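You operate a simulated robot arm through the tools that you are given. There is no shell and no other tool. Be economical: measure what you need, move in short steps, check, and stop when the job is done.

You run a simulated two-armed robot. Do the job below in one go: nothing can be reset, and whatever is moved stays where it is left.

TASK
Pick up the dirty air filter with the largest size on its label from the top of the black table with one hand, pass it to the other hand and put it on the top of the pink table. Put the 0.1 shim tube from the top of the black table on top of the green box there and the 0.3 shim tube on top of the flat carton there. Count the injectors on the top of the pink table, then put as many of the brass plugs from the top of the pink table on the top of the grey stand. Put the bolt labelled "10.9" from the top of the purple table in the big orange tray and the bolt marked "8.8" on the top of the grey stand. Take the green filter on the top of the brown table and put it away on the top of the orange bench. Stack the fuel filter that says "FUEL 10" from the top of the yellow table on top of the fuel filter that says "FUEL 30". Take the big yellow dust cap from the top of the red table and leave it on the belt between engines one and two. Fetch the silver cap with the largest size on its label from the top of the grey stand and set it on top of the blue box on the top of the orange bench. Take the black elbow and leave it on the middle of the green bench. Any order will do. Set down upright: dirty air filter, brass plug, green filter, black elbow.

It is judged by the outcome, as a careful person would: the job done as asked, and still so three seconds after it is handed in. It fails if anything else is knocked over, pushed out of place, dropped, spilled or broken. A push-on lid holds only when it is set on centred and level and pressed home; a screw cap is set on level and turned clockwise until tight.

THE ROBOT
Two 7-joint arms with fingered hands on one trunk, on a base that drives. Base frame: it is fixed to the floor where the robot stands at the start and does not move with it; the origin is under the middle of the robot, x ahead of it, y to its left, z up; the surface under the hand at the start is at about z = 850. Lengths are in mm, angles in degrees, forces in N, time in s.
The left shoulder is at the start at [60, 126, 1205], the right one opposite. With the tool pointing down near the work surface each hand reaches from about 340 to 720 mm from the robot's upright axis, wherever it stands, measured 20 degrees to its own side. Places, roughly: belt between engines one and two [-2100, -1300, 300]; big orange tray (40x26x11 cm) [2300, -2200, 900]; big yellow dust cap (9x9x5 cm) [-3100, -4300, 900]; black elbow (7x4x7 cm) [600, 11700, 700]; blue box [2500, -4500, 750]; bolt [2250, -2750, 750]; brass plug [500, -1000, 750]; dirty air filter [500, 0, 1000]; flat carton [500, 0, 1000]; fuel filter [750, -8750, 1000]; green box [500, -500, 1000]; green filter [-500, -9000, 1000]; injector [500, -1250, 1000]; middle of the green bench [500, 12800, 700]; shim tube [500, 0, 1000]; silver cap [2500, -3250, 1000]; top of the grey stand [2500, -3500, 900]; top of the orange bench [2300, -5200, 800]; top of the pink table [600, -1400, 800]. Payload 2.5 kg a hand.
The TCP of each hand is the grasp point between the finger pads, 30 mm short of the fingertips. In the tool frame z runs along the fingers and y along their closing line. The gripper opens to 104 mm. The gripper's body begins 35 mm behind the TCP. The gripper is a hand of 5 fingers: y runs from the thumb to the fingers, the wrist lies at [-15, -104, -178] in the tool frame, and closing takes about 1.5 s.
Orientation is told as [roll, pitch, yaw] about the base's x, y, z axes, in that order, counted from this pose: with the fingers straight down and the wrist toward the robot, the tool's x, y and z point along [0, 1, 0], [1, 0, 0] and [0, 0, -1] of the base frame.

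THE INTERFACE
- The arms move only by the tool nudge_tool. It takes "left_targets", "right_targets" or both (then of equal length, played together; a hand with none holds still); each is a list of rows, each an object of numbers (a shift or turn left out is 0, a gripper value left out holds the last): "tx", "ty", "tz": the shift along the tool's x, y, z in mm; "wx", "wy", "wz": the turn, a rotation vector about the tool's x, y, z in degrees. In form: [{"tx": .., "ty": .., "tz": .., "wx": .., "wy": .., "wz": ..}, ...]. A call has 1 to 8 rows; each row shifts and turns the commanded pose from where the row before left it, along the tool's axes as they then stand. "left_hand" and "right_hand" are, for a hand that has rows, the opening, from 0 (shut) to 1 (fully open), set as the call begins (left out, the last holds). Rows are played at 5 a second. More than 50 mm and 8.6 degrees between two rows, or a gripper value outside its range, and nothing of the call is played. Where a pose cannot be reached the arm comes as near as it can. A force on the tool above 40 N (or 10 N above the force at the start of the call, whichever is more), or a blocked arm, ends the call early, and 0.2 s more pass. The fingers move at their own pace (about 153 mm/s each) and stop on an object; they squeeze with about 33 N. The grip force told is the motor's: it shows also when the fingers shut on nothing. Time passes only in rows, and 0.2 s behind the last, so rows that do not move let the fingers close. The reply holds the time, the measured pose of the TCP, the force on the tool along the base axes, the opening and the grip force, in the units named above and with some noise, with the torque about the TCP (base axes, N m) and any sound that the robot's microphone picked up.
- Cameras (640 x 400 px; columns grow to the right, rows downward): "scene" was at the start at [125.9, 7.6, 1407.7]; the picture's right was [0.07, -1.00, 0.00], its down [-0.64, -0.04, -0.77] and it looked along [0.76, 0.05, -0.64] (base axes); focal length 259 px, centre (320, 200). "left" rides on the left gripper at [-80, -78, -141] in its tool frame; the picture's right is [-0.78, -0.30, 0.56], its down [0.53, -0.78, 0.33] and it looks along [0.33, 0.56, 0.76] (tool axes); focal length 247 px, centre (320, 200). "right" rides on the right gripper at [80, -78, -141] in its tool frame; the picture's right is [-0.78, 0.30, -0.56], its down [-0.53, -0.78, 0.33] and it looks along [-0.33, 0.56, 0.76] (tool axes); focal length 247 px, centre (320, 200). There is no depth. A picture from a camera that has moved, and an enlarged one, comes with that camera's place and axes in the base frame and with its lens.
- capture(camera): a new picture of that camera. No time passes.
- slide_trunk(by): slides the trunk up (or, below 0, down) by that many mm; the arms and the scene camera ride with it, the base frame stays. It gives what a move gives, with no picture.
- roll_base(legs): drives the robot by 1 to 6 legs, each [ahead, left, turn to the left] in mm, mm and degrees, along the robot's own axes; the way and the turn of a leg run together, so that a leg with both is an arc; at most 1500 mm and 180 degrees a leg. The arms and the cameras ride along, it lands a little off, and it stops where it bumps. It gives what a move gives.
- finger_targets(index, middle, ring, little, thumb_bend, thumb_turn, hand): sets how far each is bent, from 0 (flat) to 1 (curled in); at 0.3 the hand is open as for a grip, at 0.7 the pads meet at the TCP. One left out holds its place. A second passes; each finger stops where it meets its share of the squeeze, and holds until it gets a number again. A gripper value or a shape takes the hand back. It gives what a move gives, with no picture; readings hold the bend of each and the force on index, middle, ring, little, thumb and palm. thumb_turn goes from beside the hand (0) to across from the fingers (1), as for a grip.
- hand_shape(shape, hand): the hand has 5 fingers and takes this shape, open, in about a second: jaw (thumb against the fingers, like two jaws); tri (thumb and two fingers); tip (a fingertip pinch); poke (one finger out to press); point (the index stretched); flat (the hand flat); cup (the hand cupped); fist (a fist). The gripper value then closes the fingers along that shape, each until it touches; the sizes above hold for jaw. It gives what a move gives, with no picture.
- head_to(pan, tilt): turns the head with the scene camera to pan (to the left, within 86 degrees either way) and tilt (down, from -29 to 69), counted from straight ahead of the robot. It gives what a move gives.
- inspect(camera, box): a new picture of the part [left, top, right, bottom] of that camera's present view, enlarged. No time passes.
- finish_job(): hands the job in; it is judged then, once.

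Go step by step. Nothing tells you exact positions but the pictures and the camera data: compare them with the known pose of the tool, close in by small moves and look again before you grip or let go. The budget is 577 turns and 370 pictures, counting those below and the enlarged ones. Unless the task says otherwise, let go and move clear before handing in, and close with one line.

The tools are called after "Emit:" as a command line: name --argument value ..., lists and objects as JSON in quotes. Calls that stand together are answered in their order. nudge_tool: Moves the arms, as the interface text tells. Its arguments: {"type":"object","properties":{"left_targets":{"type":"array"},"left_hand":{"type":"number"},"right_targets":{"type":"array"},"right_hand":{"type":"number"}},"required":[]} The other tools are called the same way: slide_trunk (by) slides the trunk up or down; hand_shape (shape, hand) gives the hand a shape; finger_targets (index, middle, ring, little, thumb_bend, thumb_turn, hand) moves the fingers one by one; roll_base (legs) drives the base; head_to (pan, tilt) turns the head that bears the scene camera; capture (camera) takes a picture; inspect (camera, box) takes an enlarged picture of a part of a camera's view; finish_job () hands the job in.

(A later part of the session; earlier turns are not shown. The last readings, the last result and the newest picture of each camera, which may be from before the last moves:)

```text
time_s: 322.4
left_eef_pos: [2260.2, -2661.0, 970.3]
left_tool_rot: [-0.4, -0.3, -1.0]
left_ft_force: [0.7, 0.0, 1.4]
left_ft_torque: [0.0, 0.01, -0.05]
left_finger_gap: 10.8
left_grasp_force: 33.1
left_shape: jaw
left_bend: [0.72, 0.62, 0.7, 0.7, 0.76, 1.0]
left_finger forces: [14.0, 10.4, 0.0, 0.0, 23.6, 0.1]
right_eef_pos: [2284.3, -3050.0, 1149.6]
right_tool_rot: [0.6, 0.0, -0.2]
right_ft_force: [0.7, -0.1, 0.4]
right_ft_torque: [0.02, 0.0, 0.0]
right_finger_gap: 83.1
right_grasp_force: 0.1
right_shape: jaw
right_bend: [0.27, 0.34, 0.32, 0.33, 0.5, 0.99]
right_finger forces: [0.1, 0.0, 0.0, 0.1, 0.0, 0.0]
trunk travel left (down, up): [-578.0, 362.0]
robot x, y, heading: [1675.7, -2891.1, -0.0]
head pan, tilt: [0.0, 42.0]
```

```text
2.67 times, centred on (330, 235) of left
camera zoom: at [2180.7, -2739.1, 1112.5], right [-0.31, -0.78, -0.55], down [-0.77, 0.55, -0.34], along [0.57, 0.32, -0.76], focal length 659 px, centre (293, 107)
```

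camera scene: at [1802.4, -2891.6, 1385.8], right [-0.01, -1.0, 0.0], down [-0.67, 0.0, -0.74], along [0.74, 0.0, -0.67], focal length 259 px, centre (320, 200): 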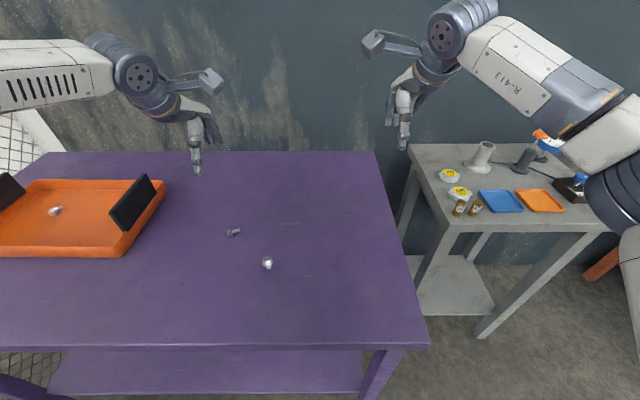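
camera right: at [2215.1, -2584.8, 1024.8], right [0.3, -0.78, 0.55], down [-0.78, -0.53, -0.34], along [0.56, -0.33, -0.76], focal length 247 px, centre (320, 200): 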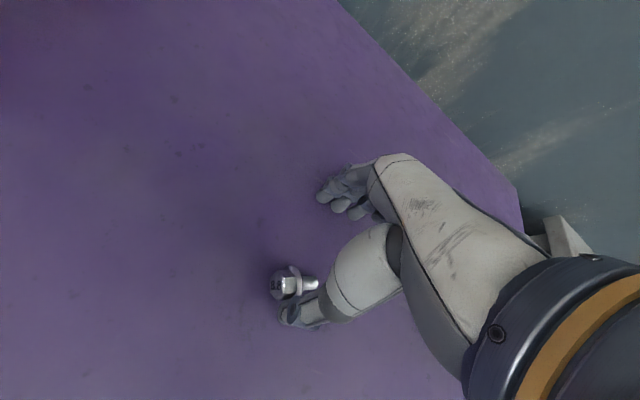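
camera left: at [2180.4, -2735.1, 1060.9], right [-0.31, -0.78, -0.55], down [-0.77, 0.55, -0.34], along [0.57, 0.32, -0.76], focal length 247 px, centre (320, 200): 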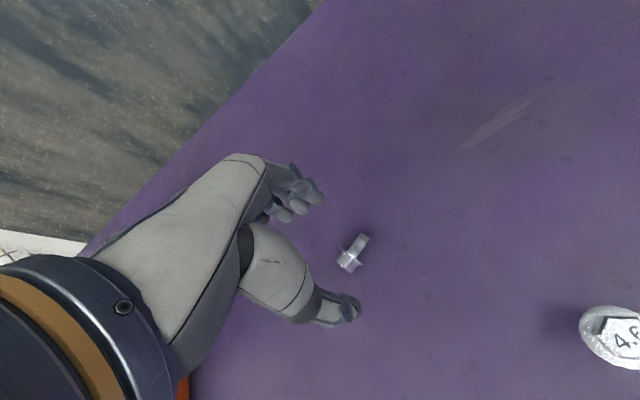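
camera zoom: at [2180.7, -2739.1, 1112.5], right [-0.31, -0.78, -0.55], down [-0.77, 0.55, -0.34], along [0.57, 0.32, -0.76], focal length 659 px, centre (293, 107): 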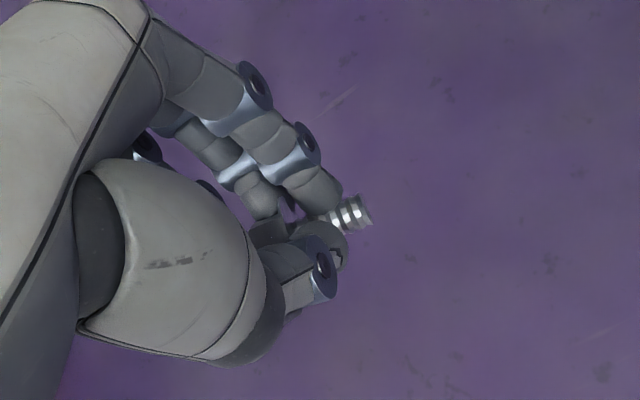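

8.8 is held by the left. Raise both hands and drive to the stand.

Emit:
nudge_tool --left_targets '[{"tz": -45}, {"tz": -45}, {"tz": -45}]' --right_targets '[{"tz": -30}, {"tz": -30}, {}]'

Emit:
roll_base --legs '[[0, -640, 0.2], [310, 0, 0]]'

Emit:
head_to --pan 5 --tilt 45

Emit:
capture --camera "scene"

Emit:
capture --camera "left"

```text
time_s: 323.2
left_eef_pos: [2256.7, -2662.3, 1103.9]
left_tool_rot: [-0.4, -0.3, -1.0]
left_ft_force: [0.8, 0.5, -0.2]
left_ft_torque: [-0.01, 0.02, 0.01]
left_finger_gap: 10.5
left_grasp_force: 33.4
left_shape: jaw
left_bend: [0.72, 0.62, 0.7, 0.7, 0.76, 1.0]
left_finger forces: [13.5, 10.5, 0.0, 0.0, 22.8, 0.0]
right_eef_pos: [2284.7, -3051.2, 1211.9]
right_tool_rot: [0.6, 0.0, -0.2]
right_ft_force: [0.5, 0.0, 0.2]
right_ft_torque: [0.0, 0.0, 0.01]
right_finger_gap: 83.1
right_grasp_force: 0.1
right_shape: jaw
right_bend: [0.27, 0.34, 0.32, 0.33, 0.5, 0.99]
right_finger forces: [0.0, 0.1, 0.1, 0.0, 0.0, 0.0]
trunk travel left (down, up): [-578.0, 362.0]
robot x, y, heading: [1673.3, -2892.0, -0.4]
head pan, tilt: [0.0, 42.0]
```

```text
time_s: 328.5
left_eef_pos: [2561.8, -3314.0, 1104.2]
left_tool_rot: [-0.4, -0.3, -1.4]
left_ft_force: [0.7, 0.8, -1.0]
left_ft_torque: [0.02, -0.01, 0.03]
left_finger_gap: 10.4
left_grasp_force: 33.2
left_shape: jaw
left_bend: [0.72, 0.62, 0.7, 0.7, 0.76, 1.0]
left_finger forces: [13.2, 10.3, 0.1, 0.0, 22.4, 0.1]
right_eef_pos: [2585.5, -3704.4, 1209.4]
right_tool_rot: [0.6, -0.1, -0.6]
right_ft_force: [-0.3, 0.6, -0.4]
right_ft_torque: [0.01, 0.01, 0.02]
right_finger_gap: 83.2
right_grasp_force: 0.0
right_shape: jaw
right_bend: [0.27, 0.34, 0.32, 0.33, 0.5, 0.99]
right_finger forces: [0.0, 0.1, 0.0, 0.0, 0.0, 0.1]
trunk travel left (down, up): [-578.0, 362.0]
robot x, y, heading: [1980.6, -3538.8, -0.7]
head pan, tilt: [0.0, 42.0]
```

```text
time_s: 329.1
left_eef_pos: [2562.0, -3315.0, 1104.9]
left_tool_rot: [-0.4, -0.4, -1.4]
left_ft_force: [-0.2, -0.1, -0.4]
left_ft_torque: [0.0, 0.02, 0.0]
left_finger_gap: 10.2
left_grasp_force: 33.2
left_shape: jaw
left_bend: [0.72, 0.62, 0.7, 0.7, 0.76, 1.0]
left_finger forces: [13.1, 10.4, 0.0, 0.1, 22.3, 0.1]
right_eef_pos: [2583.1, -3705.0, 1210.1]
right_tool_rot: [0.6, -0.1, -0.7]
right_ft_force: [-0.4, -0.8, 1.0]
right_ft_torque: [-0.02, -0.01, -0.01]
right_finger_gap: 83.1
right_grasp_force: 0.0
right_shape: jaw
right_bend: [0.27, 0.34, 0.32, 0.33, 0.5, 0.99]
right_finger forces: [0.0, 0.2, 0.0, 0.1, 0.1, 0.0]
trunk travel left (down, up): [-578.0, 362.0]
robot x, y, heading: [1979.8, -3540.6, -0.7]
head pan, tilt: [5.0, 45.0]
```

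```text
170 pictures are left
camera scene: at [2101.4, -3533.7, 1378.5], right [0.07, -1.0, 0.0], down [-0.7, -0.05, -0.71], along [0.71, 0.05, -0.71], focal length 259 px, centre (320, 200)
```

scene: 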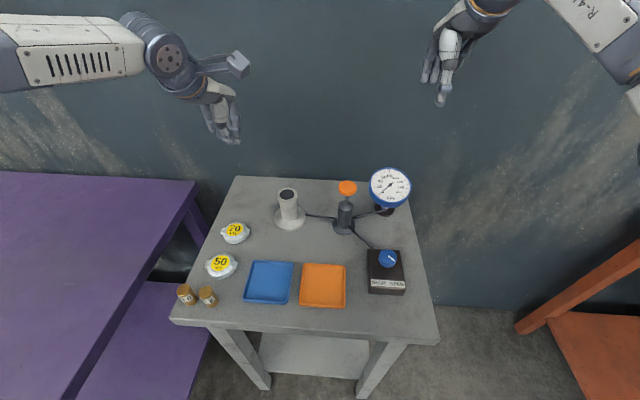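

```text
169 pictures are left
camera left: at [2481.6, -3390.6, 1245.9], right [-0.31, -0.77, -0.55], down [-0.76, 0.55, -0.34], along [0.57, 0.31, -0.76], focal length 247 px, centre (320, 200)
```

left: 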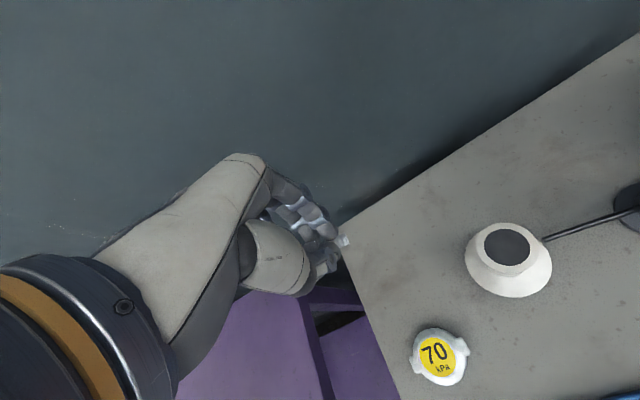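

Emit:
nudge_tool --left_targets '[{"ty": 5, "tz": 40}, {"tz": 40}, {"tz": 35}, {}]'

Emit:
slide_trunk --by -65

Emit:
capture --camera "left"

```text
time_s: 330.1
left_eef_pos: [2568.0, -3314.7, 989.0]
left_tool_rot: [-0.4, -0.3, -1.3]
left_ft_force: [0.8, 0.1, -0.8]
left_ft_torque: [0.03, -0.02, -0.02]
left_finger_gap: 10.2
left_grasp_force: 33.0
left_shape: jaw
left_bend: [0.72, 0.62, 0.7, 0.7, 0.76, 1.0]
left_finger forces: [12.8, 10.4, 0.0, 0.0, 21.8, 0.1]
right_eef_pos: [2583.9, -3704.0, 1210.8]
right_tool_rot: [0.5, 0.0, -0.5]
right_ft_force: [0.7, -0.1, -0.1]
right_ft_torque: [0.01, 0.0, -0.01]
right_finger_gap: 83.3
right_grasp_force: 0.1
right_shape: jaw
right_bend: [0.27, 0.34, 0.32, 0.33, 0.5, 0.99]
right_finger forces: [0.0, 0.1, 0.1, 0.0, 0.0, 0.1]
trunk travel left (down, up): [-578.0, 362.0]
robot x, y, heading: [1980.5, -3540.1, -0.8]
head pan, tilt: [5.0, 45.0]
```

```text
time_s: 331.2
left_eef_pos: [2567.9, -3315.4, 924.5]
left_tool_rot: [-0.4, -0.3, -1.4]
left_ft_force: [-0.2, 0.6, -1.0]
left_ft_torque: [-0.01, -0.03, -0.03]
left_finger_gap: 10.3
left_grasp_force: 33.1
left_shape: jaw
left_bend: [0.72, 0.62, 0.7, 0.7, 0.76, 1.0]
left_finger forces: [12.7, 10.4, 0.1, 0.0, 21.6, 0.1]
right_eef_pos: [2584.1, -3704.0, 1144.8]
right_tool_rot: [0.7, 0.1, -0.7]
right_ft_force: [-0.8, -0.7, 0.0]
right_ft_torque: [0.0, 0.0, 0.04]
right_finger_gap: 83.1
right_grasp_force: 0.0
right_shape: jaw
right_bend: [0.27, 0.34, 0.32, 0.33, 0.5, 0.99]
right_finger forces: [0.1, 0.0, 0.0, 0.1, 0.0, 0.0]
trunk travel left (down, up): [-513.0, 427.0]
robot x, y, heading: [1980.8, -3537.5, -0.4]
head pan, tilt: [5.0, 45.0]
```

```text
168 pictures are left
camera left: at [2487.7, -3391.3, 1066.6], right [-0.31, -0.77, -0.55], down [-0.76, 0.55, -0.34], along [0.57, 0.31, -0.76], focal length 247 px, centre (320, 200)
```

left: 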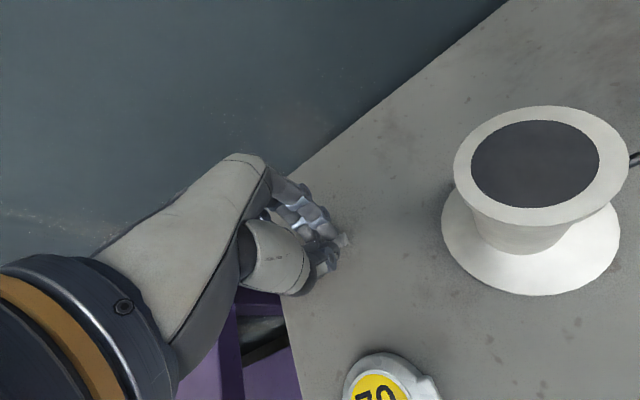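

Emit:
slide_trunk --by -9

Emit:
slide_trunk --by -4

Emit:
nudge_tool --left_targets '[{}, {}, {}, {}, {}]' --left_hand 0.8

Emit:
capture --camera "left"

```text
time_s: 331.8
left_eef_pos: [2568.2, -3314.9, 915.5]
left_tool_rot: [-0.4, -0.4, -1.3]
left_ft_force: [-0.1, -0.8, 0.9]
left_ft_torque: [-0.02, -0.02, 0.01]
left_finger_gap: 10.5
left_grasp_force: 32.8
left_shape: jaw
left_bend: [0.72, 0.62, 0.7, 0.7, 0.77, 1.0]
left_finger forces: [13.2, 10.5, 0.0, 0.0, 21.9, 0.0]
right_eef_pos: [2585.8, -3704.8, 1136.2]
right_tool_rot: [0.6, 0.0, -0.5]
right_ft_force: [0.1, 0.5, 0.0]
right_ft_torque: [0.01, 0.01, 0.0]
right_finger_gap: 82.9
right_grasp_force: 0.0
right_shape: jaw
right_bend: [0.27, 0.34, 0.32, 0.33, 0.5, 0.99]
right_finger forces: [0.0, 0.0, 0.1, 0.1, 0.0, 0.1]
trunk travel left (down, up): [-504.0, 436.0]
robot x, y, heading: [1978.3, -3544.2, -0.7]
head pan, tilt: [5.0, 45.0]
```

```text
time_s: 332.3
left_eef_pos: [2567.2, -3314.4, 914.4]
left_tool_rot: [-0.4, -0.6, -1.4]
left_ft_force: [0.9, 2.4, 9.5]
left_ft_torque: [-0.07, -0.07, 0.02]
left_finger_gap: 10.2
left_grasp_force: 33.7
left_shape: jaw
left_bend: [0.72, 0.62, 0.7, 0.7, 0.77, 1.0]
left_finger forces: [19.4, 10.1, 0.0, 0.0, 25.9, 0.1]
right_eef_pos: [2584.3, -3703.8, 1133.8]
right_tool_rot: [0.6, -0.1, -0.6]
right_ft_force: [-1.2, -1.1, 0.7]
right_ft_torque: [-0.02, 0.01, 0.0]
right_finger_gap: 82.8
right_grasp_force: 0.0
right_shape: jaw
right_bend: [0.27, 0.34, 0.32, 0.33, 0.5, 0.99]
right_finger forces: [0.0, 0.0, 0.0, 0.0, 0.0, 0.0]
trunk travel left (down, up): [-500.0, 440.0]
robot x, y, heading: [1980.4, -3537.6, -0.8]
head pan, tilt: [5.0, 45.0]
```

```text
time_s: 333.5
left_eef_pos: [2568.0, -3315.2, 910.0]
left_tool_rot: [-0.4, -0.3, -1.5]
left_ft_force: [-0.4, -0.7, -0.4]
left_ft_torque: [0.0, 0.0, -0.02]
left_finger_gap: 82.8
left_grasp_force: 0.1
left_shape: jaw
left_bend: [0.27, 0.34, 0.32, 0.33, 0.5, 0.99]
left_finger forces: [0.0, 0.1, 0.0, 0.0, 0.0, 0.1]
right_eef_pos: [2584.7, -3704.3, 1132.5]
right_tool_rot: [0.6, -0.1, -0.6]
right_ft_force: [0.5, 0.0, -0.2]
right_ft_torque: [-0.01, -0.02, 0.0]
right_finger_gap: 83.0
right_grasp_force: 0.0
right_shape: jaw
right_bend: [0.27, 0.34, 0.32, 0.33, 0.5, 0.99]
right_finger forces: [0.0, 0.0, 0.0, 0.1, 0.1, 0.0]
trunk travel left (down, up): [-500.0, 440.0]
robot x, y, heading: [1981.0, -3540.4, -0.6]
head pan, tilt: [5.0, 45.0]
```

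```text
167 pictures are left
camera left: at [2487.7, -3391.2, 1053.1], right [-0.31, -0.77, -0.55], down [-0.76, 0.55, -0.34], along [0.57, 0.32, -0.76], focal length 247 px, centre (320, 200)
```

left: 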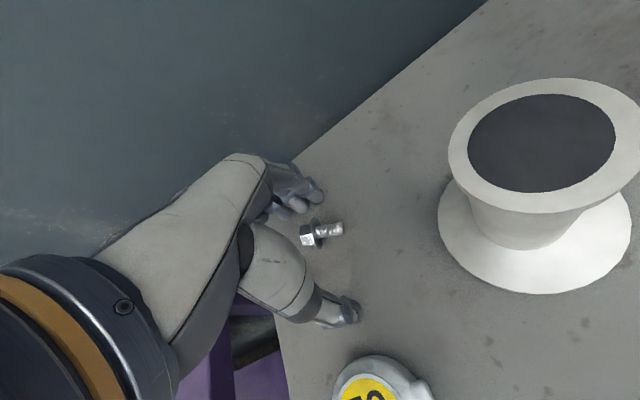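

Bolt 8.8 is on the stand. Rise, back off, and look toward the far (−y) end.

Emit:
slide_trunk --by 70

Emit:
nudge_tool --left_targets '[{"tz": -45}, {"tz": -45}, {"tz": -45}]'

Emit:
roll_base --legs '[[-450, 0, 0.6]]'

Emit:
inspect --camera "scene" --box '[180, 60, 460, 240]'

Emit:
head_to --pan -80 --tilt 18

Emit:
capture --camera "scene"

```text
time_s: 334.6
left_eef_pos: [2567.2, -3314.7, 981.1]
left_tool_rot: [-0.4, -0.3, -1.4]
left_ft_force: [-0.2, -0.3, -0.3]
left_ft_torque: [-0.01, 0.0, -0.01]
left_finger_gap: 83.2
left_grasp_force: 0.1
left_shape: jaw
left_bend: [0.27, 0.34, 0.32, 0.33, 0.5, 0.99]
left_finger forces: [0.0, 0.0, 0.0, 0.0, 0.0, 0.0]
right_eef_pos: [2583.8, -3704.4, 1201.7]
right_tool_rot: [0.5, 0.0, -0.6]
right_ft_force: [0.2, -0.4, -0.5]
right_ft_torque: [0.05, 0.02, 0.02]
right_finger_gap: 83.0
right_grasp_force: 0.0
right_shape: jaw
right_bend: [0.27, 0.34, 0.32, 0.33, 0.5, 0.99]
right_finger forces: [0.0, 0.0, 0.0, 0.0, 0.0, 0.0]
trunk travel left (down, up): [-570.0, 370.0]
robot x, y, heading: [1980.3, -3544.9, -0.7]
head pan, tilt: [5.0, 45.0]
```

```text
time_s: 335.4
left_eef_pos: [2565.6, -3316.5, 1118.1]
left_tool_rot: [-0.4, -0.2, -1.4]
left_ft_force: [-0.5, 0.1, -0.2]
left_ft_torque: [-0.02, 0.01, 0.0]
left_finger_gap: 83.0
left_grasp_force: 0.0
left_shape: jaw
left_bend: [0.27, 0.34, 0.32, 0.33, 0.5, 0.99]
left_finger forces: [0.1, 0.1, 0.0, 0.0, 0.1, 0.1]
right_eef_pos: [2583.9, -3704.1, 1202.9]
right_tool_rot: [0.5, -0.1, -0.6]
right_ft_force: [0.7, 1.0, -0.7]
right_ft_torque: [-0.01, 0.0, 0.03]
right_finger_gap: 83.2
right_grasp_force: 0.1
right_shape: jaw
right_bend: [0.27, 0.34, 0.32, 0.33, 0.5, 0.99]
right_finger forces: [0.1, 0.0, 0.0, 0.1, 0.0, 0.1]
trunk travel left (down, up): [-570.0, 370.0]
robot x, y, heading: [1979.8, -3540.8, -0.7]
head pan, tilt: [5.0, 45.0]
```

```text
time_s: 338.1
left_eef_pos: [2121.0, -3306.8, 1116.1]
left_tool_rot: [-0.3, -0.4, -1.1]
left_ft_force: [-0.5, -0.8, 0.0]
left_ft_torque: [0.01, 0.03, 0.0]
left_finger_gap: 83.2
left_grasp_force: 0.1
left_shape: jaw
left_bend: [0.27, 0.34, 0.32, 0.33, 0.5, 0.99]
left_finger forces: [0.0, 0.0, 0.0, 0.0, 0.0, 0.0]
right_eef_pos: [2140.5, -3695.7, 1203.2]
right_tool_rot: [0.5, 0.0, -0.2]
right_ft_force: [-0.2, 0.0, -0.5]
right_ft_torque: [0.03, -0.02, -0.02]
right_finger_gap: 83.3
right_grasp_force: 0.1
right_shape: jaw
right_bend: [0.27, 0.34, 0.32, 0.33, 0.5, 0.99]
right_finger forces: [0.1, 0.0, 0.0, 0.0, 0.0, 0.0]
trunk travel left (down, up): [-570.0, 370.0]
robot x, y, heading: [1539.4, -3534.2, -0.5]
head pan, tilt: [5.0, 45.0]
```

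```text
2.22 times, centred on (320, 150) of scene
camera zoom: at [1657.2, -3528.5, 1370.5], right [0.08, -1.0, 0.0], down [-0.7, -0.06, -0.71], along [0.71, 0.06, -0.71], focal length 576 px, centre (320, 311)
```

zoom: 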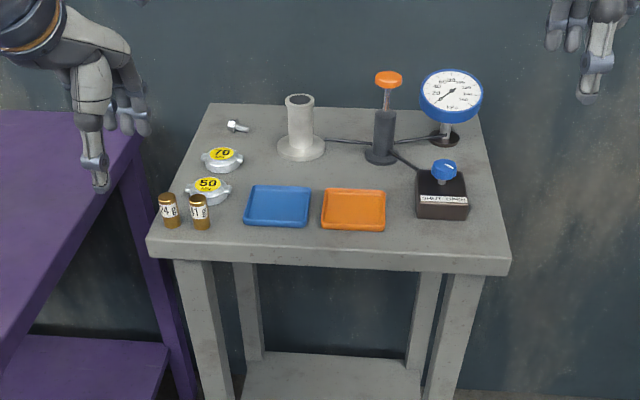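

```text
time_s: 339.6
left_eef_pos: [2120.6, -3307.6, 1116.8]
left_tool_rot: [-0.4, -0.3, -1.0]
left_ft_force: [0.7, -0.1, -0.1]
left_ft_torque: [0.03, 0.02, 0.03]
left_finger_gap: 82.9
left_grasp_force: 0.1
left_shape: jaw
left_bend: [0.27, 0.34, 0.32, 0.33, 0.5, 0.99]
left_finger forces: [0.0, 0.0, 0.1, 0.0, 0.0, 0.0]
right_eef_pos: [2142.1, -3695.2, 1201.8]
right_tool_rot: [0.6, 0.0, -0.1]
right_ft_force: [-0.2, -0.3, 0.7]
right_ft_torque: [-0.02, 0.03, 0.03]
right_finger_gap: 83.1
right_grasp_force: 0.1
right_shape: jaw
right_bend: [0.27, 0.34, 0.32, 0.33, 0.5, 0.99]
right_finger forces: [0.1, 0.1, 0.0, 0.0, 0.0, 0.0]
trunk travel left (down, up): [-570.0, 370.0]
robot x, y, heading: [1533.3, -3536.9, -0.6]
head pan, tilt: [-80.0, 18.0]
```

```text
165 pictures are left
camera scene: at [1592.2, -3627.1, 1412.3], right [-0.99, -0.17, 0.0], down [-0.05, 0.3, -0.95], along [0.16, -0.94, -0.31], focal length 259 px, centre (320, 200)
```

scene: 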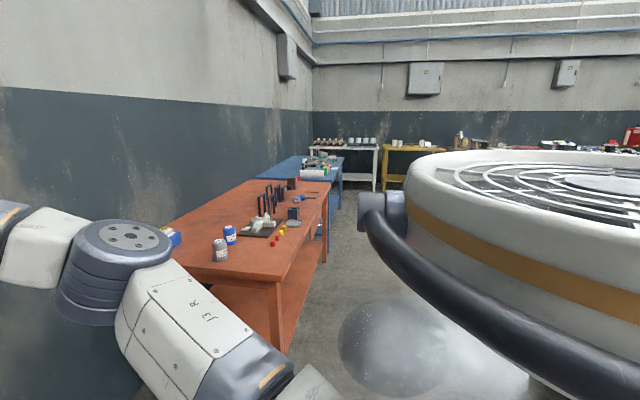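

The stand shows both plugs, caps 50/70 and the bolt, all in order. I'll turn to face −y to plan the long drive.

Emit:
roll_base --legs '[[0, 0, -89]]'

Emit:
head_to --pan -15 --tilt 12

Emit:
capture --camera "scene"

```text
time_s: 343.8
left_eef_pos: [1772.2, -4119.4, 1116.4]
left_tool_rot: [-0.4, -0.3, -90.2]
left_ft_force: [-0.3, 0.2, 0.4]
left_ft_torque: [0.0, -0.01, 0.01]
left_finger_gap: 82.8
left_grasp_force: 0.0
left_shape: jaw
left_bend: [0.27, 0.34, 0.32, 0.33, 0.5, 0.99]
left_finger forces: [0.0, 0.1, 0.1, 0.1, 0.0, 0.0]
right_eef_pos: [1384.8, -4145.5, 1202.9]
right_tool_rot: [0.6, 0.0, -89.5]
right_ft_force: [0.4, -0.5, 0.9]
right_ft_torque: [0.02, -0.03, 0.0]
right_finger_gap: 83.2
right_grasp_force: 0.1
right_shape: jaw
right_bend: [0.27, 0.34, 0.32, 0.33, 0.5, 0.99]
right_finger forces: [0.0, 0.0, 0.0, 0.0, 0.1, 0.1]
trunk travel left (down, up): [-570.0, 370.0]
robot x, y, heading: [1538.2, -3533.4, -89.4]
head pan, tilt: [-80.0, 18.0]
```

```text
time_s: 345.2
left_eef_pos: [1772.1, -4117.1, 1117.8]
left_tool_rot: [-0.3, -0.4, -90.2]
left_ft_force: [0.9, -0.1, 0.3]
left_ft_torque: [0.0, 0.01, -0.04]
left_finger_gap: 82.8
left_grasp_force: 0.0
left_shape: jaw
left_bend: [0.27, 0.34, 0.32, 0.33, 0.5, 0.99]
left_finger forces: [0.0, 0.0, 0.0, 0.0, 0.0, 0.1]
right_eef_pos: [1384.9, -4145.1, 1202.6]
right_tool_rot: [0.6, 0.0, -89.3]
right_ft_force: [-0.3, 0.1, -0.3]
right_ft_torque: [-0.02, -0.01, 0.01]
right_finger_gap: 83.4
right_grasp_force: 0.2
right_shape: jaw
right_bend: [0.27, 0.34, 0.32, 0.33, 0.5, 0.99]
right_finger forces: [0.0, 0.0, 0.0, 0.0, 0.0, 0.0]
trunk travel left (down, up): [-570.0, 370.0]
robot x, y, heading: [1536.9, -3535.2, -89.9]
head pan, tilt: [-15.0, 12.0]
```

```text
164 pictures are left
camera scene: at [1513.4, -3665.0, 1422.1], right [-0.97, 0.25, 0.0], down [0.05, 0.2, -0.98], along [-0.25, -0.95, -0.21], focal length 259 px, centre (320, 200)
```

scene: 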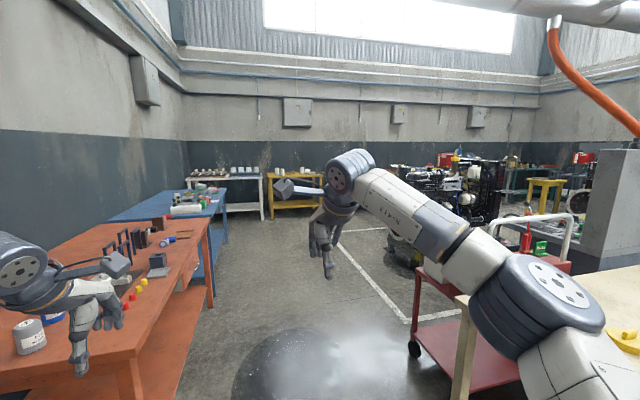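

Path ahead along x≈1450 is open (the wet patch can't be avoided but is flat). I'll raise the trunk so elbows clear benches and drive.

Emit:
slide_trunk --by 200

Emit:
roll_base --legs '[[700, -87, 0]]'

Emit:
capture --camera "scene"

```text
time_s: 347.4
left_eef_pos: [1774.3, -4118.8, 1317.5]
left_tool_rot: [-0.3, -0.3, -90.3]
left_ft_force: [0.0, -0.1, 0.1]
left_ft_torque: [-0.01, -0.02, 0.01]
left_finger_gap: 82.8
left_grasp_force: 0.1
left_shape: jaw
left_bend: [0.27, 0.34, 0.32, 0.33, 0.5, 0.99]
left_finger forces: [0.1, 0.0, 0.0, 0.0, 0.1, 0.1]
right_eef_pos: [1384.0, -4144.7, 1402.8]
right_tool_rot: [0.6, 0.0, -89.3]
right_ft_force: [0.7, 0.4, -0.9]
right_ft_torque: [0.04, -0.03, 0.02]
right_finger_gap: 83.3
right_grasp_force: 0.0
right_shape: jaw
right_bend: [0.27, 0.34, 0.32, 0.33, 0.5, 0.99]
right_finger forces: [0.0, 0.0, 0.0, 0.0, 0.1, 0.0]
trunk travel left (down, up): [-770.0, 170.0]
robot x, y, heading: [1535.3, -3538.1, -89.7]
head pan, tilt: [-15.0, 12.0]
```

```text
time_s: 351.3
left_eef_pos: [1691.2, -4825.5, 1317.0]
left_tool_rot: [-0.4, -0.3, -90.2]
left_ft_force: [0.0, -0.5, -0.1]
left_ft_torque: [-0.01, 0.02, 0.0]
left_finger_gap: 83.0
left_grasp_force: 0.1
left_shape: jaw
left_bend: [0.27, 0.34, 0.32, 0.33, 0.5, 0.99]
left_finger forces: [0.0, 0.1, 0.0, 0.0, 0.0, 0.0]
right_eef_pos: [1303.9, -4853.1, 1403.7]
right_tool_rot: [0.6, 0.1, -89.3]
right_ft_force: [-0.2, 0.2, 0.2]
right_ft_torque: [0.02, 0.02, 0.01]
right_finger_gap: 83.1
right_grasp_force: 0.0
right_shape: jaw
right_bend: [0.27, 0.34, 0.32, 0.33, 0.5, 0.99]
right_finger forces: [0.1, 0.0, 0.1, 0.0, 0.0, 0.0]
trunk travel left (down, up): [-770.0, 170.0]
robot x, y, heading: [1455.8, -4247.0, -89.4]
head pan, tilt: [-15.0, 12.0]
```

```text
163 pictures are left
camera scene: at [1432.2, -4372.9, 1622.1], right [-0.97, 0.25, 0.0], down [0.05, 0.2, -0.98], along [-0.24, -0.95, -0.21], focal length 259 px, centre (320, 200)
```

scene: 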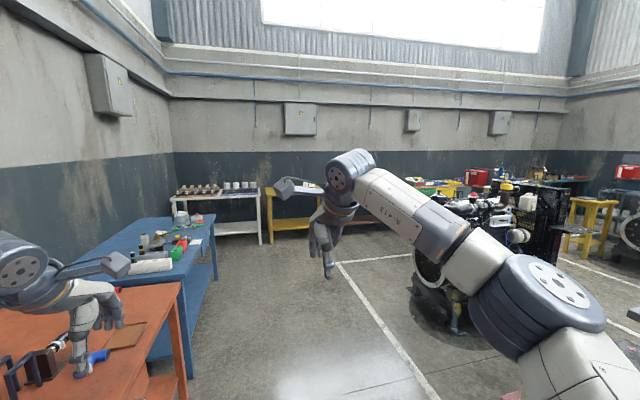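

The patch was just a reflection. Continue toward the yellow table.

Emit:
roll_base --legs '[[1500, 0, 0], [1300, -500, 0]]'

Emit:
head_to --pan -10 --tilt 25

Emit:
capture --camera "scene"

```text
time_s: 365.1
left_eef_pos: [1221.5, -7602.8, 1317.1]
left_tool_rot: [-0.4, -0.3, -89.5]
left_ft_force: [0.8, 0.9, -0.3]
left_ft_torque: [0.01, -0.01, -0.01]
left_finger_gap: 83.0
left_grasp_force: 0.0
left_shape: jaw
left_bend: [0.27, 0.34, 0.32, 0.33, 0.5, 0.99]
left_finger forces: [0.0, 0.0, 0.0, 0.0, 0.0, 0.0]
right_eef_pos: [834.1, -7635.4, 1401.8]
right_tool_rot: [0.6, 0.0, -88.6]
right_ft_force: [0.4, 0.1, -1.1]
right_ft_torque: [0.02, 0.01, -0.01]
right_finger_gap: 82.9
right_grasp_force: 0.1
right_shape: jaw
right_bend: [0.27, 0.34, 0.32, 0.33, 0.5, 0.99]
right_finger forces: [0.0, 0.0, 0.2, 0.1, 0.2, 0.0]
trunk travel left (down, up): [-770.0, 170.0]
robot x, y, heading: [974.9, -7024.1, -88.7]
head pan, tilt: [-15.0, 12.0]
```

```text
time_s: 365.9
left_eef_pos: [1221.2, -7602.0, 1317.0]
left_tool_rot: [-0.4, -0.3, -89.4]
left_ft_force: [0.2, -0.5, 0.4]
left_ft_torque: [-0.02, 0.0, 0.01]
left_finger_gap: 83.0
left_grasp_force: 0.0
left_shape: jaw
left_bend: [0.27, 0.34, 0.32, 0.33, 0.5, 0.99]
left_finger forces: [0.1, 0.0, 0.0, 0.0, 0.1, 0.0]
right_eef_pos: [834.3, -7633.2, 1401.4]
right_tool_rot: [0.5, -0.1, -88.8]
right_ft_force: [0.2, -0.8, 0.0]
right_ft_torque: [-0.01, -0.03, 0.01]
right_finger_gap: 83.3
right_grasp_force: 0.0
right_shape: jaw
right_bend: [0.27, 0.34, 0.32, 0.33, 0.5, 0.99]
right_finger forces: [0.0, 0.0, 0.0, 0.0, 0.1, 0.0]
trunk travel left (down, up): [-770.0, 170.0]
robot x, y, heading: [976.4, -7025.7, -88.8]
head pan, tilt: [-10.0, 25.0]
```

```text
162 pictures are left
camera scene: at [964.5, -7153.3, 1601.1], right [-0.99, 0.15, 0.0], down [0.06, 0.42, -0.91], along [-0.14, -0.9, -0.42], focal length 259 px, centre (320, 200)
```

scene: 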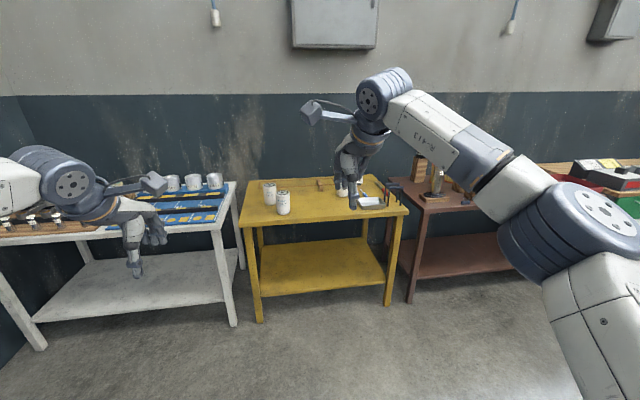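

Emit:
inspect --camera "scene" --box '[235, 150, 415, 250]'

Emit:
inspect --camera "scene" --box '[370, 130, 560, 260]'

```text
3.56 times, centred on (325, 200) of scene
camera zoom: at [964.5, -7153.3, 1601.1], right [-0.99, 0.15, 0.0], down [0.06, 0.42, -0.91], along [-0.14, -0.9, -0.42], focal length 921 px, centre (302, 200)
```

zoom: 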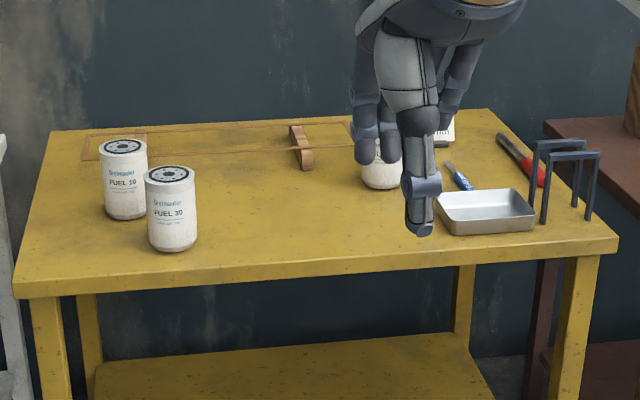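

```text
3.08 times, centred on (465, 195) of scene
camera zoom: at [964.5, -7153.3, 1601.1], right [-0.99, 0.15, 0.0], down [0.06, 0.42, -0.91], along [-0.14, -0.9, -0.42], focal length 797 px, centre (-126, 215)
```

zoom: 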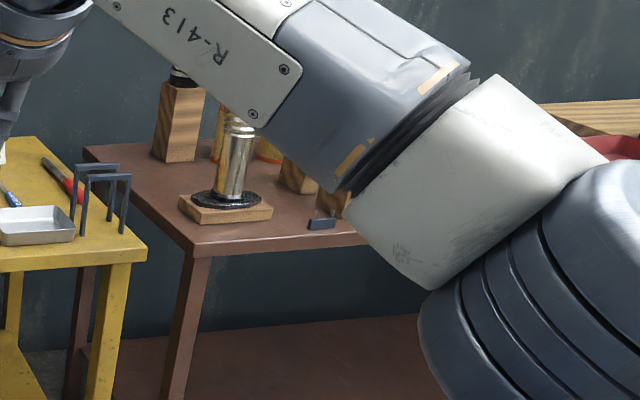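

FUEL 10 and FUEL 30 both stand on the yellow table (left pair). I'll drive up to the table and look closer.

Emit:
roll_base --legs '[[1080, -130, -1.2]]'

Emit:
head_to --pan 15 --tilt 45

Emit:
capture --camera "scene"

Emit:
capture --camera "left"

```text
time_s: 371.4
left_eef_pos: [1111.4, -8678.8, 1315.1]
left_tool_rot: [-0.4, -0.2, -89.5]
left_ft_force: [-0.6, -0.3, -0.9]
left_ft_torque: [-0.04, -0.01, 0.01]
left_finger_gap: 83.2
left_grasp_force: 0.1
left_shape: jaw
left_bend: [0.27, 0.34, 0.32, 0.33, 0.5, 0.99]
left_finger forces: [0.0, 0.0, 0.1, 0.1, 0.0, 0.0]
right_eef_pos: [724.9, -8710.2, 1402.7]
right_tool_rot: [0.5, -0.1, -88.7]
right_ft_force: [-0.1, -0.2, 0.2]
right_ft_torque: [0.0, 0.01, 0.01]
right_finger_gap: 83.3
right_grasp_force: 0.1
right_shape: jaw
right_bend: [0.27, 0.34, 0.32, 0.33, 0.5, 0.99]
right_finger forces: [0.0, 0.1, 0.0, 0.1, 0.1, 0.1]
trunk travel left (down, up): [-770.0, 170.0]
robot x, y, heading: [866.3, -8099.0, -88.9]
head pan, tilt: [-10.0, 25.0]
```

```text
time_s: 372.3
left_eef_pos: [1112.3, -8679.9, 1318.3]
left_tool_rot: [-0.5, -0.3, -89.5]
left_ft_force: [0.5, 0.3, -0.9]
left_ft_torque: [-0.01, -0.01, 0.03]
left_finger_gap: 83.1
left_grasp_force: 0.1
left_shape: jaw
left_bend: [0.27, 0.34, 0.32, 0.33, 0.5, 0.99]
left_finger forces: [0.0, 0.0, 0.0, 0.0, 0.0, 0.0]
right_eef_pos: [724.9, -8710.1, 1402.8]
right_tool_rot: [0.6, -0.1, -88.7]
right_ft_force: [0.4, 0.2, -0.1]
right_ft_torque: [-0.03, -0.01, 0.02]
right_finger_gap: 83.0
right_grasp_force: 0.1
right_shape: jaw
right_bend: [0.27, 0.34, 0.32, 0.33, 0.5, 0.99]
right_finger forces: [0.0, 0.1, 0.1, 0.0, 0.0, 0.0]
trunk travel left (down, up): [-770.0, 170.0]
robot x, y, heading: [870.1, -8100.3, -88.7]
head pan, tilt: [15.0, 45.0]
```

```text
159 pictures are left
camera scene: at [892.0, -8216.2, 1570.5], right [-0.96, -0.28, 0.0], down [-0.2, 0.68, -0.71], along [0.2, -0.68, -0.71], focal length 259 px, centre (320, 200)
```

scene: 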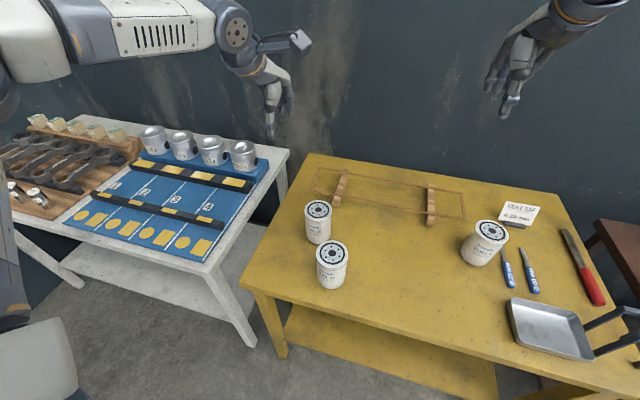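

```text
158 pictures are left
camera left: at [1032.6, -8600.2, 1459.0], right [-0.78, 0.29, -0.55], down [0.53, 0.78, -0.34], along [0.33, -0.56, -0.76], focal length 247 px, centre (320, 200)
```

left: 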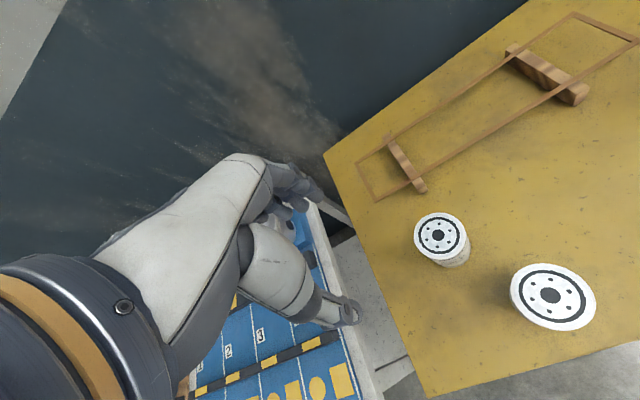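

Emit:
inspect --camera "scene" --box '[270, 180, 550, 310]'

```text
2.29 times, centred on (410, 245) of scene
camera zoom: at [892.0, -8216.2, 1570.5], right [-0.96, -0.28, 0.0], down [-0.2, 0.68, -0.71], along [0.2, -0.68, -0.71], focal length 592 px, centre (114, 97)
```

zoom: 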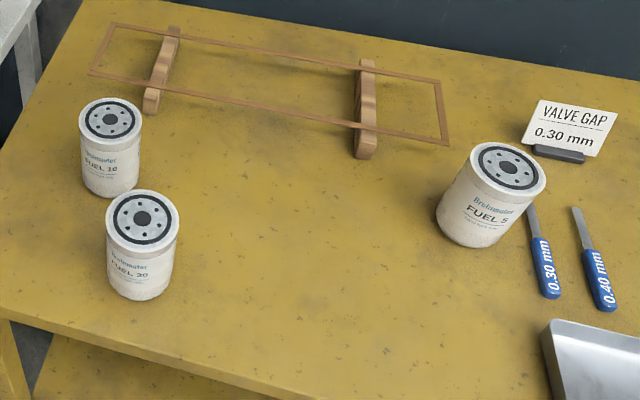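

Emit:
inspect --camera "scene" --box '[295, 195, 355, 295]'

```text
4.00 times, centred on (325, 245) of scene
camera zoom: at [892.0, -8216.2, 1570.5], right [-0.96, -0.28, 0.0], down [-0.2, 0.68, -0.71], along [0.2, -0.68, -0.71], focal length 1036 px, centre (300, 20)
```

zoom: 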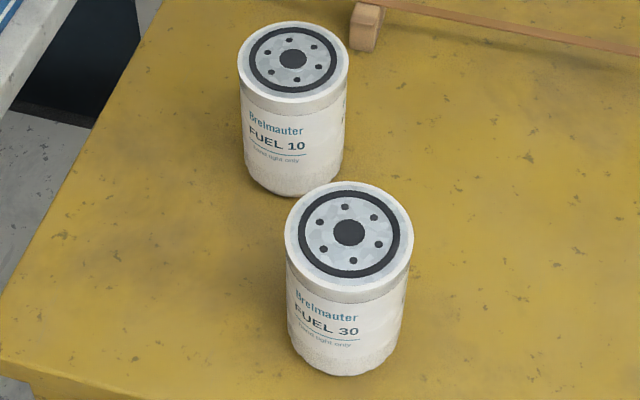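

Front can is FUEL 30 at about [970, -8596], FUEL 10 at [1048, -8735], tops near z 990. I'll lower the trunk, move up and bring the left hand over FUEL 10.

Emit:
slide_trunk --by -190

Emit:
roll_base --legs '[[55, -64, 0]]'

Emit:
nudge_tool --left_targets '[{}, {}, {}]' --left_hand 1.0

Emit:
capture --camera "left"

Emit:
capture --camera "scene"

```text
time_s: 374.4
left_eef_pos: [1111.2, -8678.0, 1127.4]
left_tool_rot: [-0.4, -0.3, -89.5]
left_ft_force: [0.0, -0.9, -0.4]
left_ft_torque: [-0.02, 0.04, -0.02]
left_finger_gap: 82.9
left_grasp_force: 0.1
left_shape: jaw
left_bend: [0.27, 0.34, 0.32, 0.33, 0.5, 0.99]
left_finger forces: [0.0, 0.0, 0.0, 0.0, 0.1, 0.0]
right_eef_pos: [725.2, -8709.8, 1213.6]
right_tool_rot: [0.5, -0.1, -88.7]
right_ft_force: [0.1, -0.2, 1.1]
right_ft_torque: [0.02, 0.03, -0.03]
right_finger_gap: 83.1
right_grasp_force: 0.1
right_shape: jaw
right_bend: [0.27, 0.34, 0.32, 0.33, 0.5, 0.99]
right_finger forces: [0.0, 0.0, 0.0, 0.1, 0.0, 0.1]
trunk travel left (down, up): [-580.0, 360.0]
robot x, y, heading: [868.0, -8101.0, -88.6]
head pan, tilt: [15.0, 45.0]
```

```text
time_s: 375.5
left_eef_pos: [1050.9, -8735.1, 1127.5]
left_tool_rot: [-0.4, -0.3, -89.3]
left_ft_force: [0.1, 0.0, -0.2]
left_ft_torque: [0.01, 0.0, -0.02]
left_finger_gap: 83.0
left_grasp_force: 0.0
left_shape: jaw
left_bend: [0.27, 0.34, 0.32, 0.33, 0.5, 0.99]
left_finger forces: [0.0, 0.1, 0.1, 0.0, 0.1, 0.0]
right_eef_pos: [662.1, -8766.7, 1213.2]
right_tool_rot: [0.5, -0.1, -88.6]
right_ft_force: [-0.2, -0.2, 0.4]
right_ft_torque: [0.01, -0.01, 0.01]
right_finger_gap: 83.0
right_grasp_force: 0.0
right_shape: jaw
right_bend: [0.27, 0.34, 0.32, 0.33, 0.5, 0.99]
right_finger forces: [0.1, 0.0, 0.0, 0.0, 0.0, 0.0]
trunk travel left (down, up): [-580.0, 360.0]
robot x, y, heading: [803.4, -8157.8, -88.7]
head pan, tilt: [15.0, 45.0]
```

```text
time_s: 376.3
left_eef_pos: [1051.2, -8733.2, 1126.3]
left_tool_rot: [-0.4, -0.3, -89.5]
left_ft_force: [-0.1, 0.2, 0.1]
left_ft_torque: [0.0, -0.02, -0.02]
left_finger_gap: 103.8
left_grasp_force: 0.1
left_shape: jaw
left_bend: [0.3, 0.3, 0.3, 0.3, 0.3, 0.98]
left_finger forces: [0.0, 0.1, 0.0, 0.0, 0.1, 0.0]
right_eef_pos: [664.1, -8766.0, 1212.6]
right_tool_rot: [0.6, -0.2, -88.5]
right_ft_force: [0.8, -0.1, 0.4]
right_ft_torque: [0.0, -0.04, -0.02]
right_finger_gap: 83.2
right_grasp_force: 0.1
right_shape: jaw
right_bend: [0.27, 0.34, 0.32, 0.33, 0.5, 0.99]
right_finger forces: [0.0, 0.1, 0.0, 0.1, 0.0, 0.0]
trunk travel left (down, up): [-580.0, 360.0]
robot x, y, heading: [807.1, -8156.9, -88.7]
head pan, tilt: [15.0, 45.0]
```

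```text
155 pictures are left
camera left: at [971.2, -8655.9, 1269.0], right [-0.78, 0.28, -0.55], down [0.52, 0.78, -0.34], along [0.33, -0.56, -0.76], focal length 247 px, centre (320, 200)
```

left: 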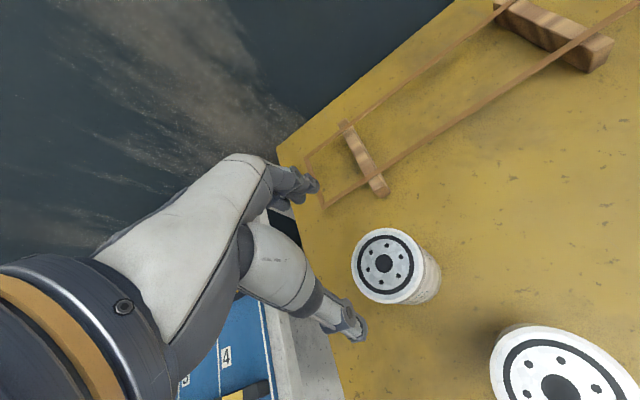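

```text
154 pictures are left
camera scene: at [830.3, -8272.0, 1380.4], right [-0.96, -0.28, 0.0], down [-0.2, 0.68, -0.71], along [0.2, -0.68, -0.71], focal length 259 px, centre (320, 200)
```

scene: 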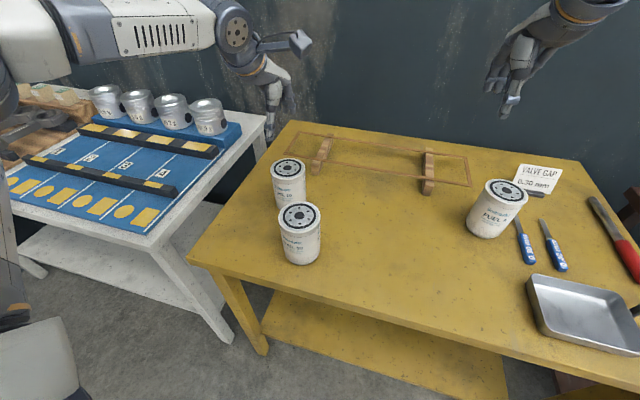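

FUEL 10 is centred at [1046, -8739], top z≈984. Descend toward it.

Emit:
nudge_tool --left_targets '[{"tx": -5, "ty": 6}, {"tz": 40}, {"tz": 35}, {}]'

Emit:
capture --camera "left"

Emit:
inspect --camera "scene" --box '[210, 60, 390, 270]'

```text
time_s: 377.3
left_eef_pos: [1042.1, -8740.5, 1051.2]
left_tool_rot: [-0.5, -0.4, -89.4]
left_ft_force: [-0.2, 0.2, 0.8]
left_ft_torque: [-0.01, 0.01, 0.01]
left_finger_gap: 103.8
left_grasp_force: 0.0
left_shape: jaw
left_bend: [0.3, 0.3, 0.3, 0.3, 0.3, 0.98]
left_finger forces: [0.0, 0.1, 0.1, 0.0, 0.0, 0.0]
right_eef_pos: [663.8, -8766.7, 1213.7]
right_tool_rot: [0.5, 0.0, -88.6]
right_ft_force: [0.0, 0.0, -0.1]
right_ft_torque: [0.01, -0.01, -0.02]
right_finger_gap: 83.1
right_grasp_force: 0.0
right_shape: jaw
right_bend: [0.27, 0.34, 0.32, 0.33, 0.5, 0.99]
right_finger forces: [0.0, 0.0, 0.0, 0.0, 0.1, 0.0]
trunk travel left (down, up): [-580.0, 360.0]
robot x, y, heading: [805.5, -8155.6, -88.7]
head pan, tilt: [15.0, 45.0]
```

```text
153 pictures are left
camera left: at [963.8, -8661.9, 1193.1], right [-0.78, 0.28, -0.55], down [0.52, 0.78, -0.34], along [0.33, -0.56, -0.76], focal length 247 px, centre (320, 200)
```

left: 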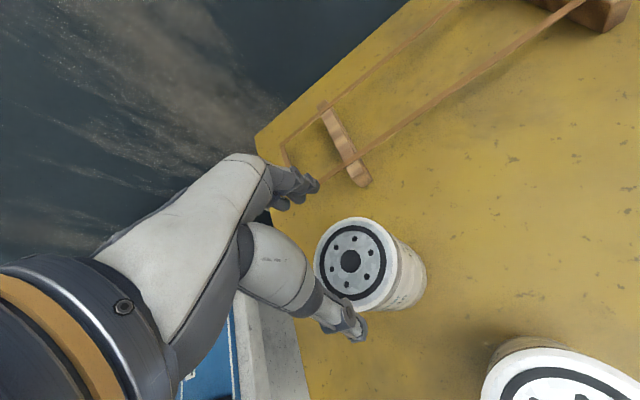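

```text
1.90 times, centred on (300, 165) of scene
camera zoom: at [830.3, -8271.8, 1380.5], right [-0.96, -0.28, 0.0], down [-0.2, 0.68, -0.71], along [0.2, -0.68, -0.71], focal length 494 px, centre (358, 267)
```

zoom: 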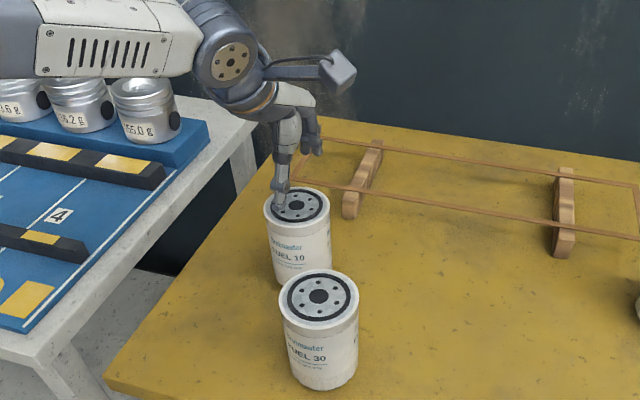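

Emit:
nudge_tool --left_targets '[{"tx": 4, "ty": -2, "tz": 20}, {"tz": 25}, {"tz": 20}, {}]'

Emit:
capture --camera "left"

Emit:
inspect --camera "scene" --box '[210, 60, 390, 270]'

```text
time_s: 378.3
left_eef_pos: [1049.3, -8738.0, 987.1]
left_tool_rot: [-0.5, -0.3, -89.4]
left_ft_force: [-0.5, -0.4, -0.1]
left_ft_torque: [0.01, 0.01, 0.02]
left_finger_gap: 103.6
left_grasp_force: 0.0
left_shape: jaw
left_bend: [0.3, 0.3, 0.3, 0.3, 0.3, 0.98]
left_finger forces: [0.1, 0.0, 0.0, 0.1, 0.0, 0.0]
right_eef_pos: [663.9, -8765.3, 1213.0]
right_tool_rot: [0.6, -0.2, -88.6]
right_ft_force: [0.7, -0.1, 0.6]
right_ft_torque: [0.0, 0.04, 0.02]
right_finger_gap: 83.2
right_grasp_force: 0.1
right_shape: jaw
right_bend: [0.27, 0.34, 0.32, 0.33, 0.5, 0.99]
right_finger forces: [0.0, 0.0, 0.1, 0.0, 0.0, 0.0]
trunk travel left (down, up): [-580.0, 360.0]
robot x, y, heading: [803.3, -8155.7, -88.8]
head pan, tilt: [15.0, 45.0]
```

```text
151 pictures are left
camera left: at [969.2, -8660.0, 1129.1], right [-0.78, 0.28, -0.55], down [0.52, 0.78, -0.34], along [0.33, -0.56, -0.76], focal length 247 px, centre (320, 200)
```

left: 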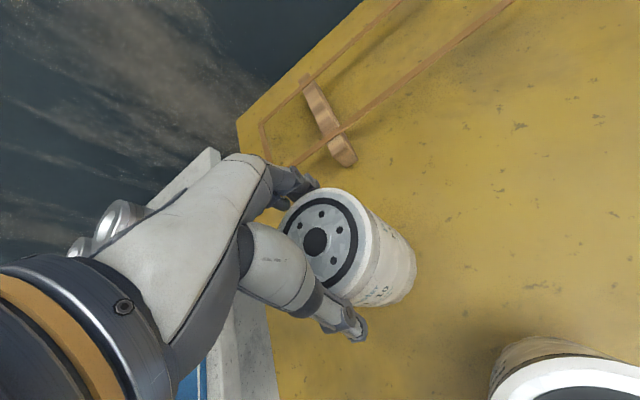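

```text
1.90 times, centred on (300, 165) of scene
camera zoom: at [830.3, -8271.9, 1380.4], right [-0.96, -0.28, 0.0], down [-0.2, 0.68, -0.71], along [0.2, -0.68, -0.71], focal length 494 px, centre (358, 267)
```

zoom: 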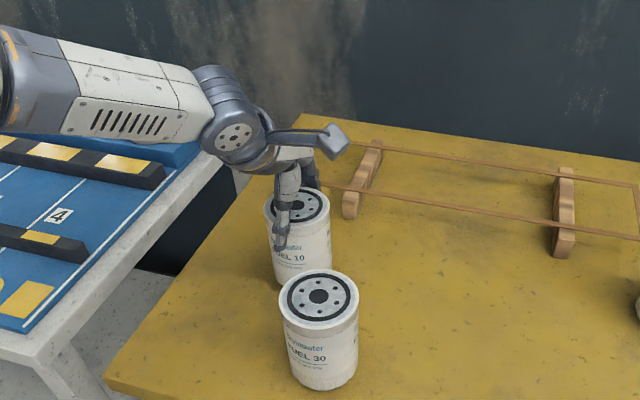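

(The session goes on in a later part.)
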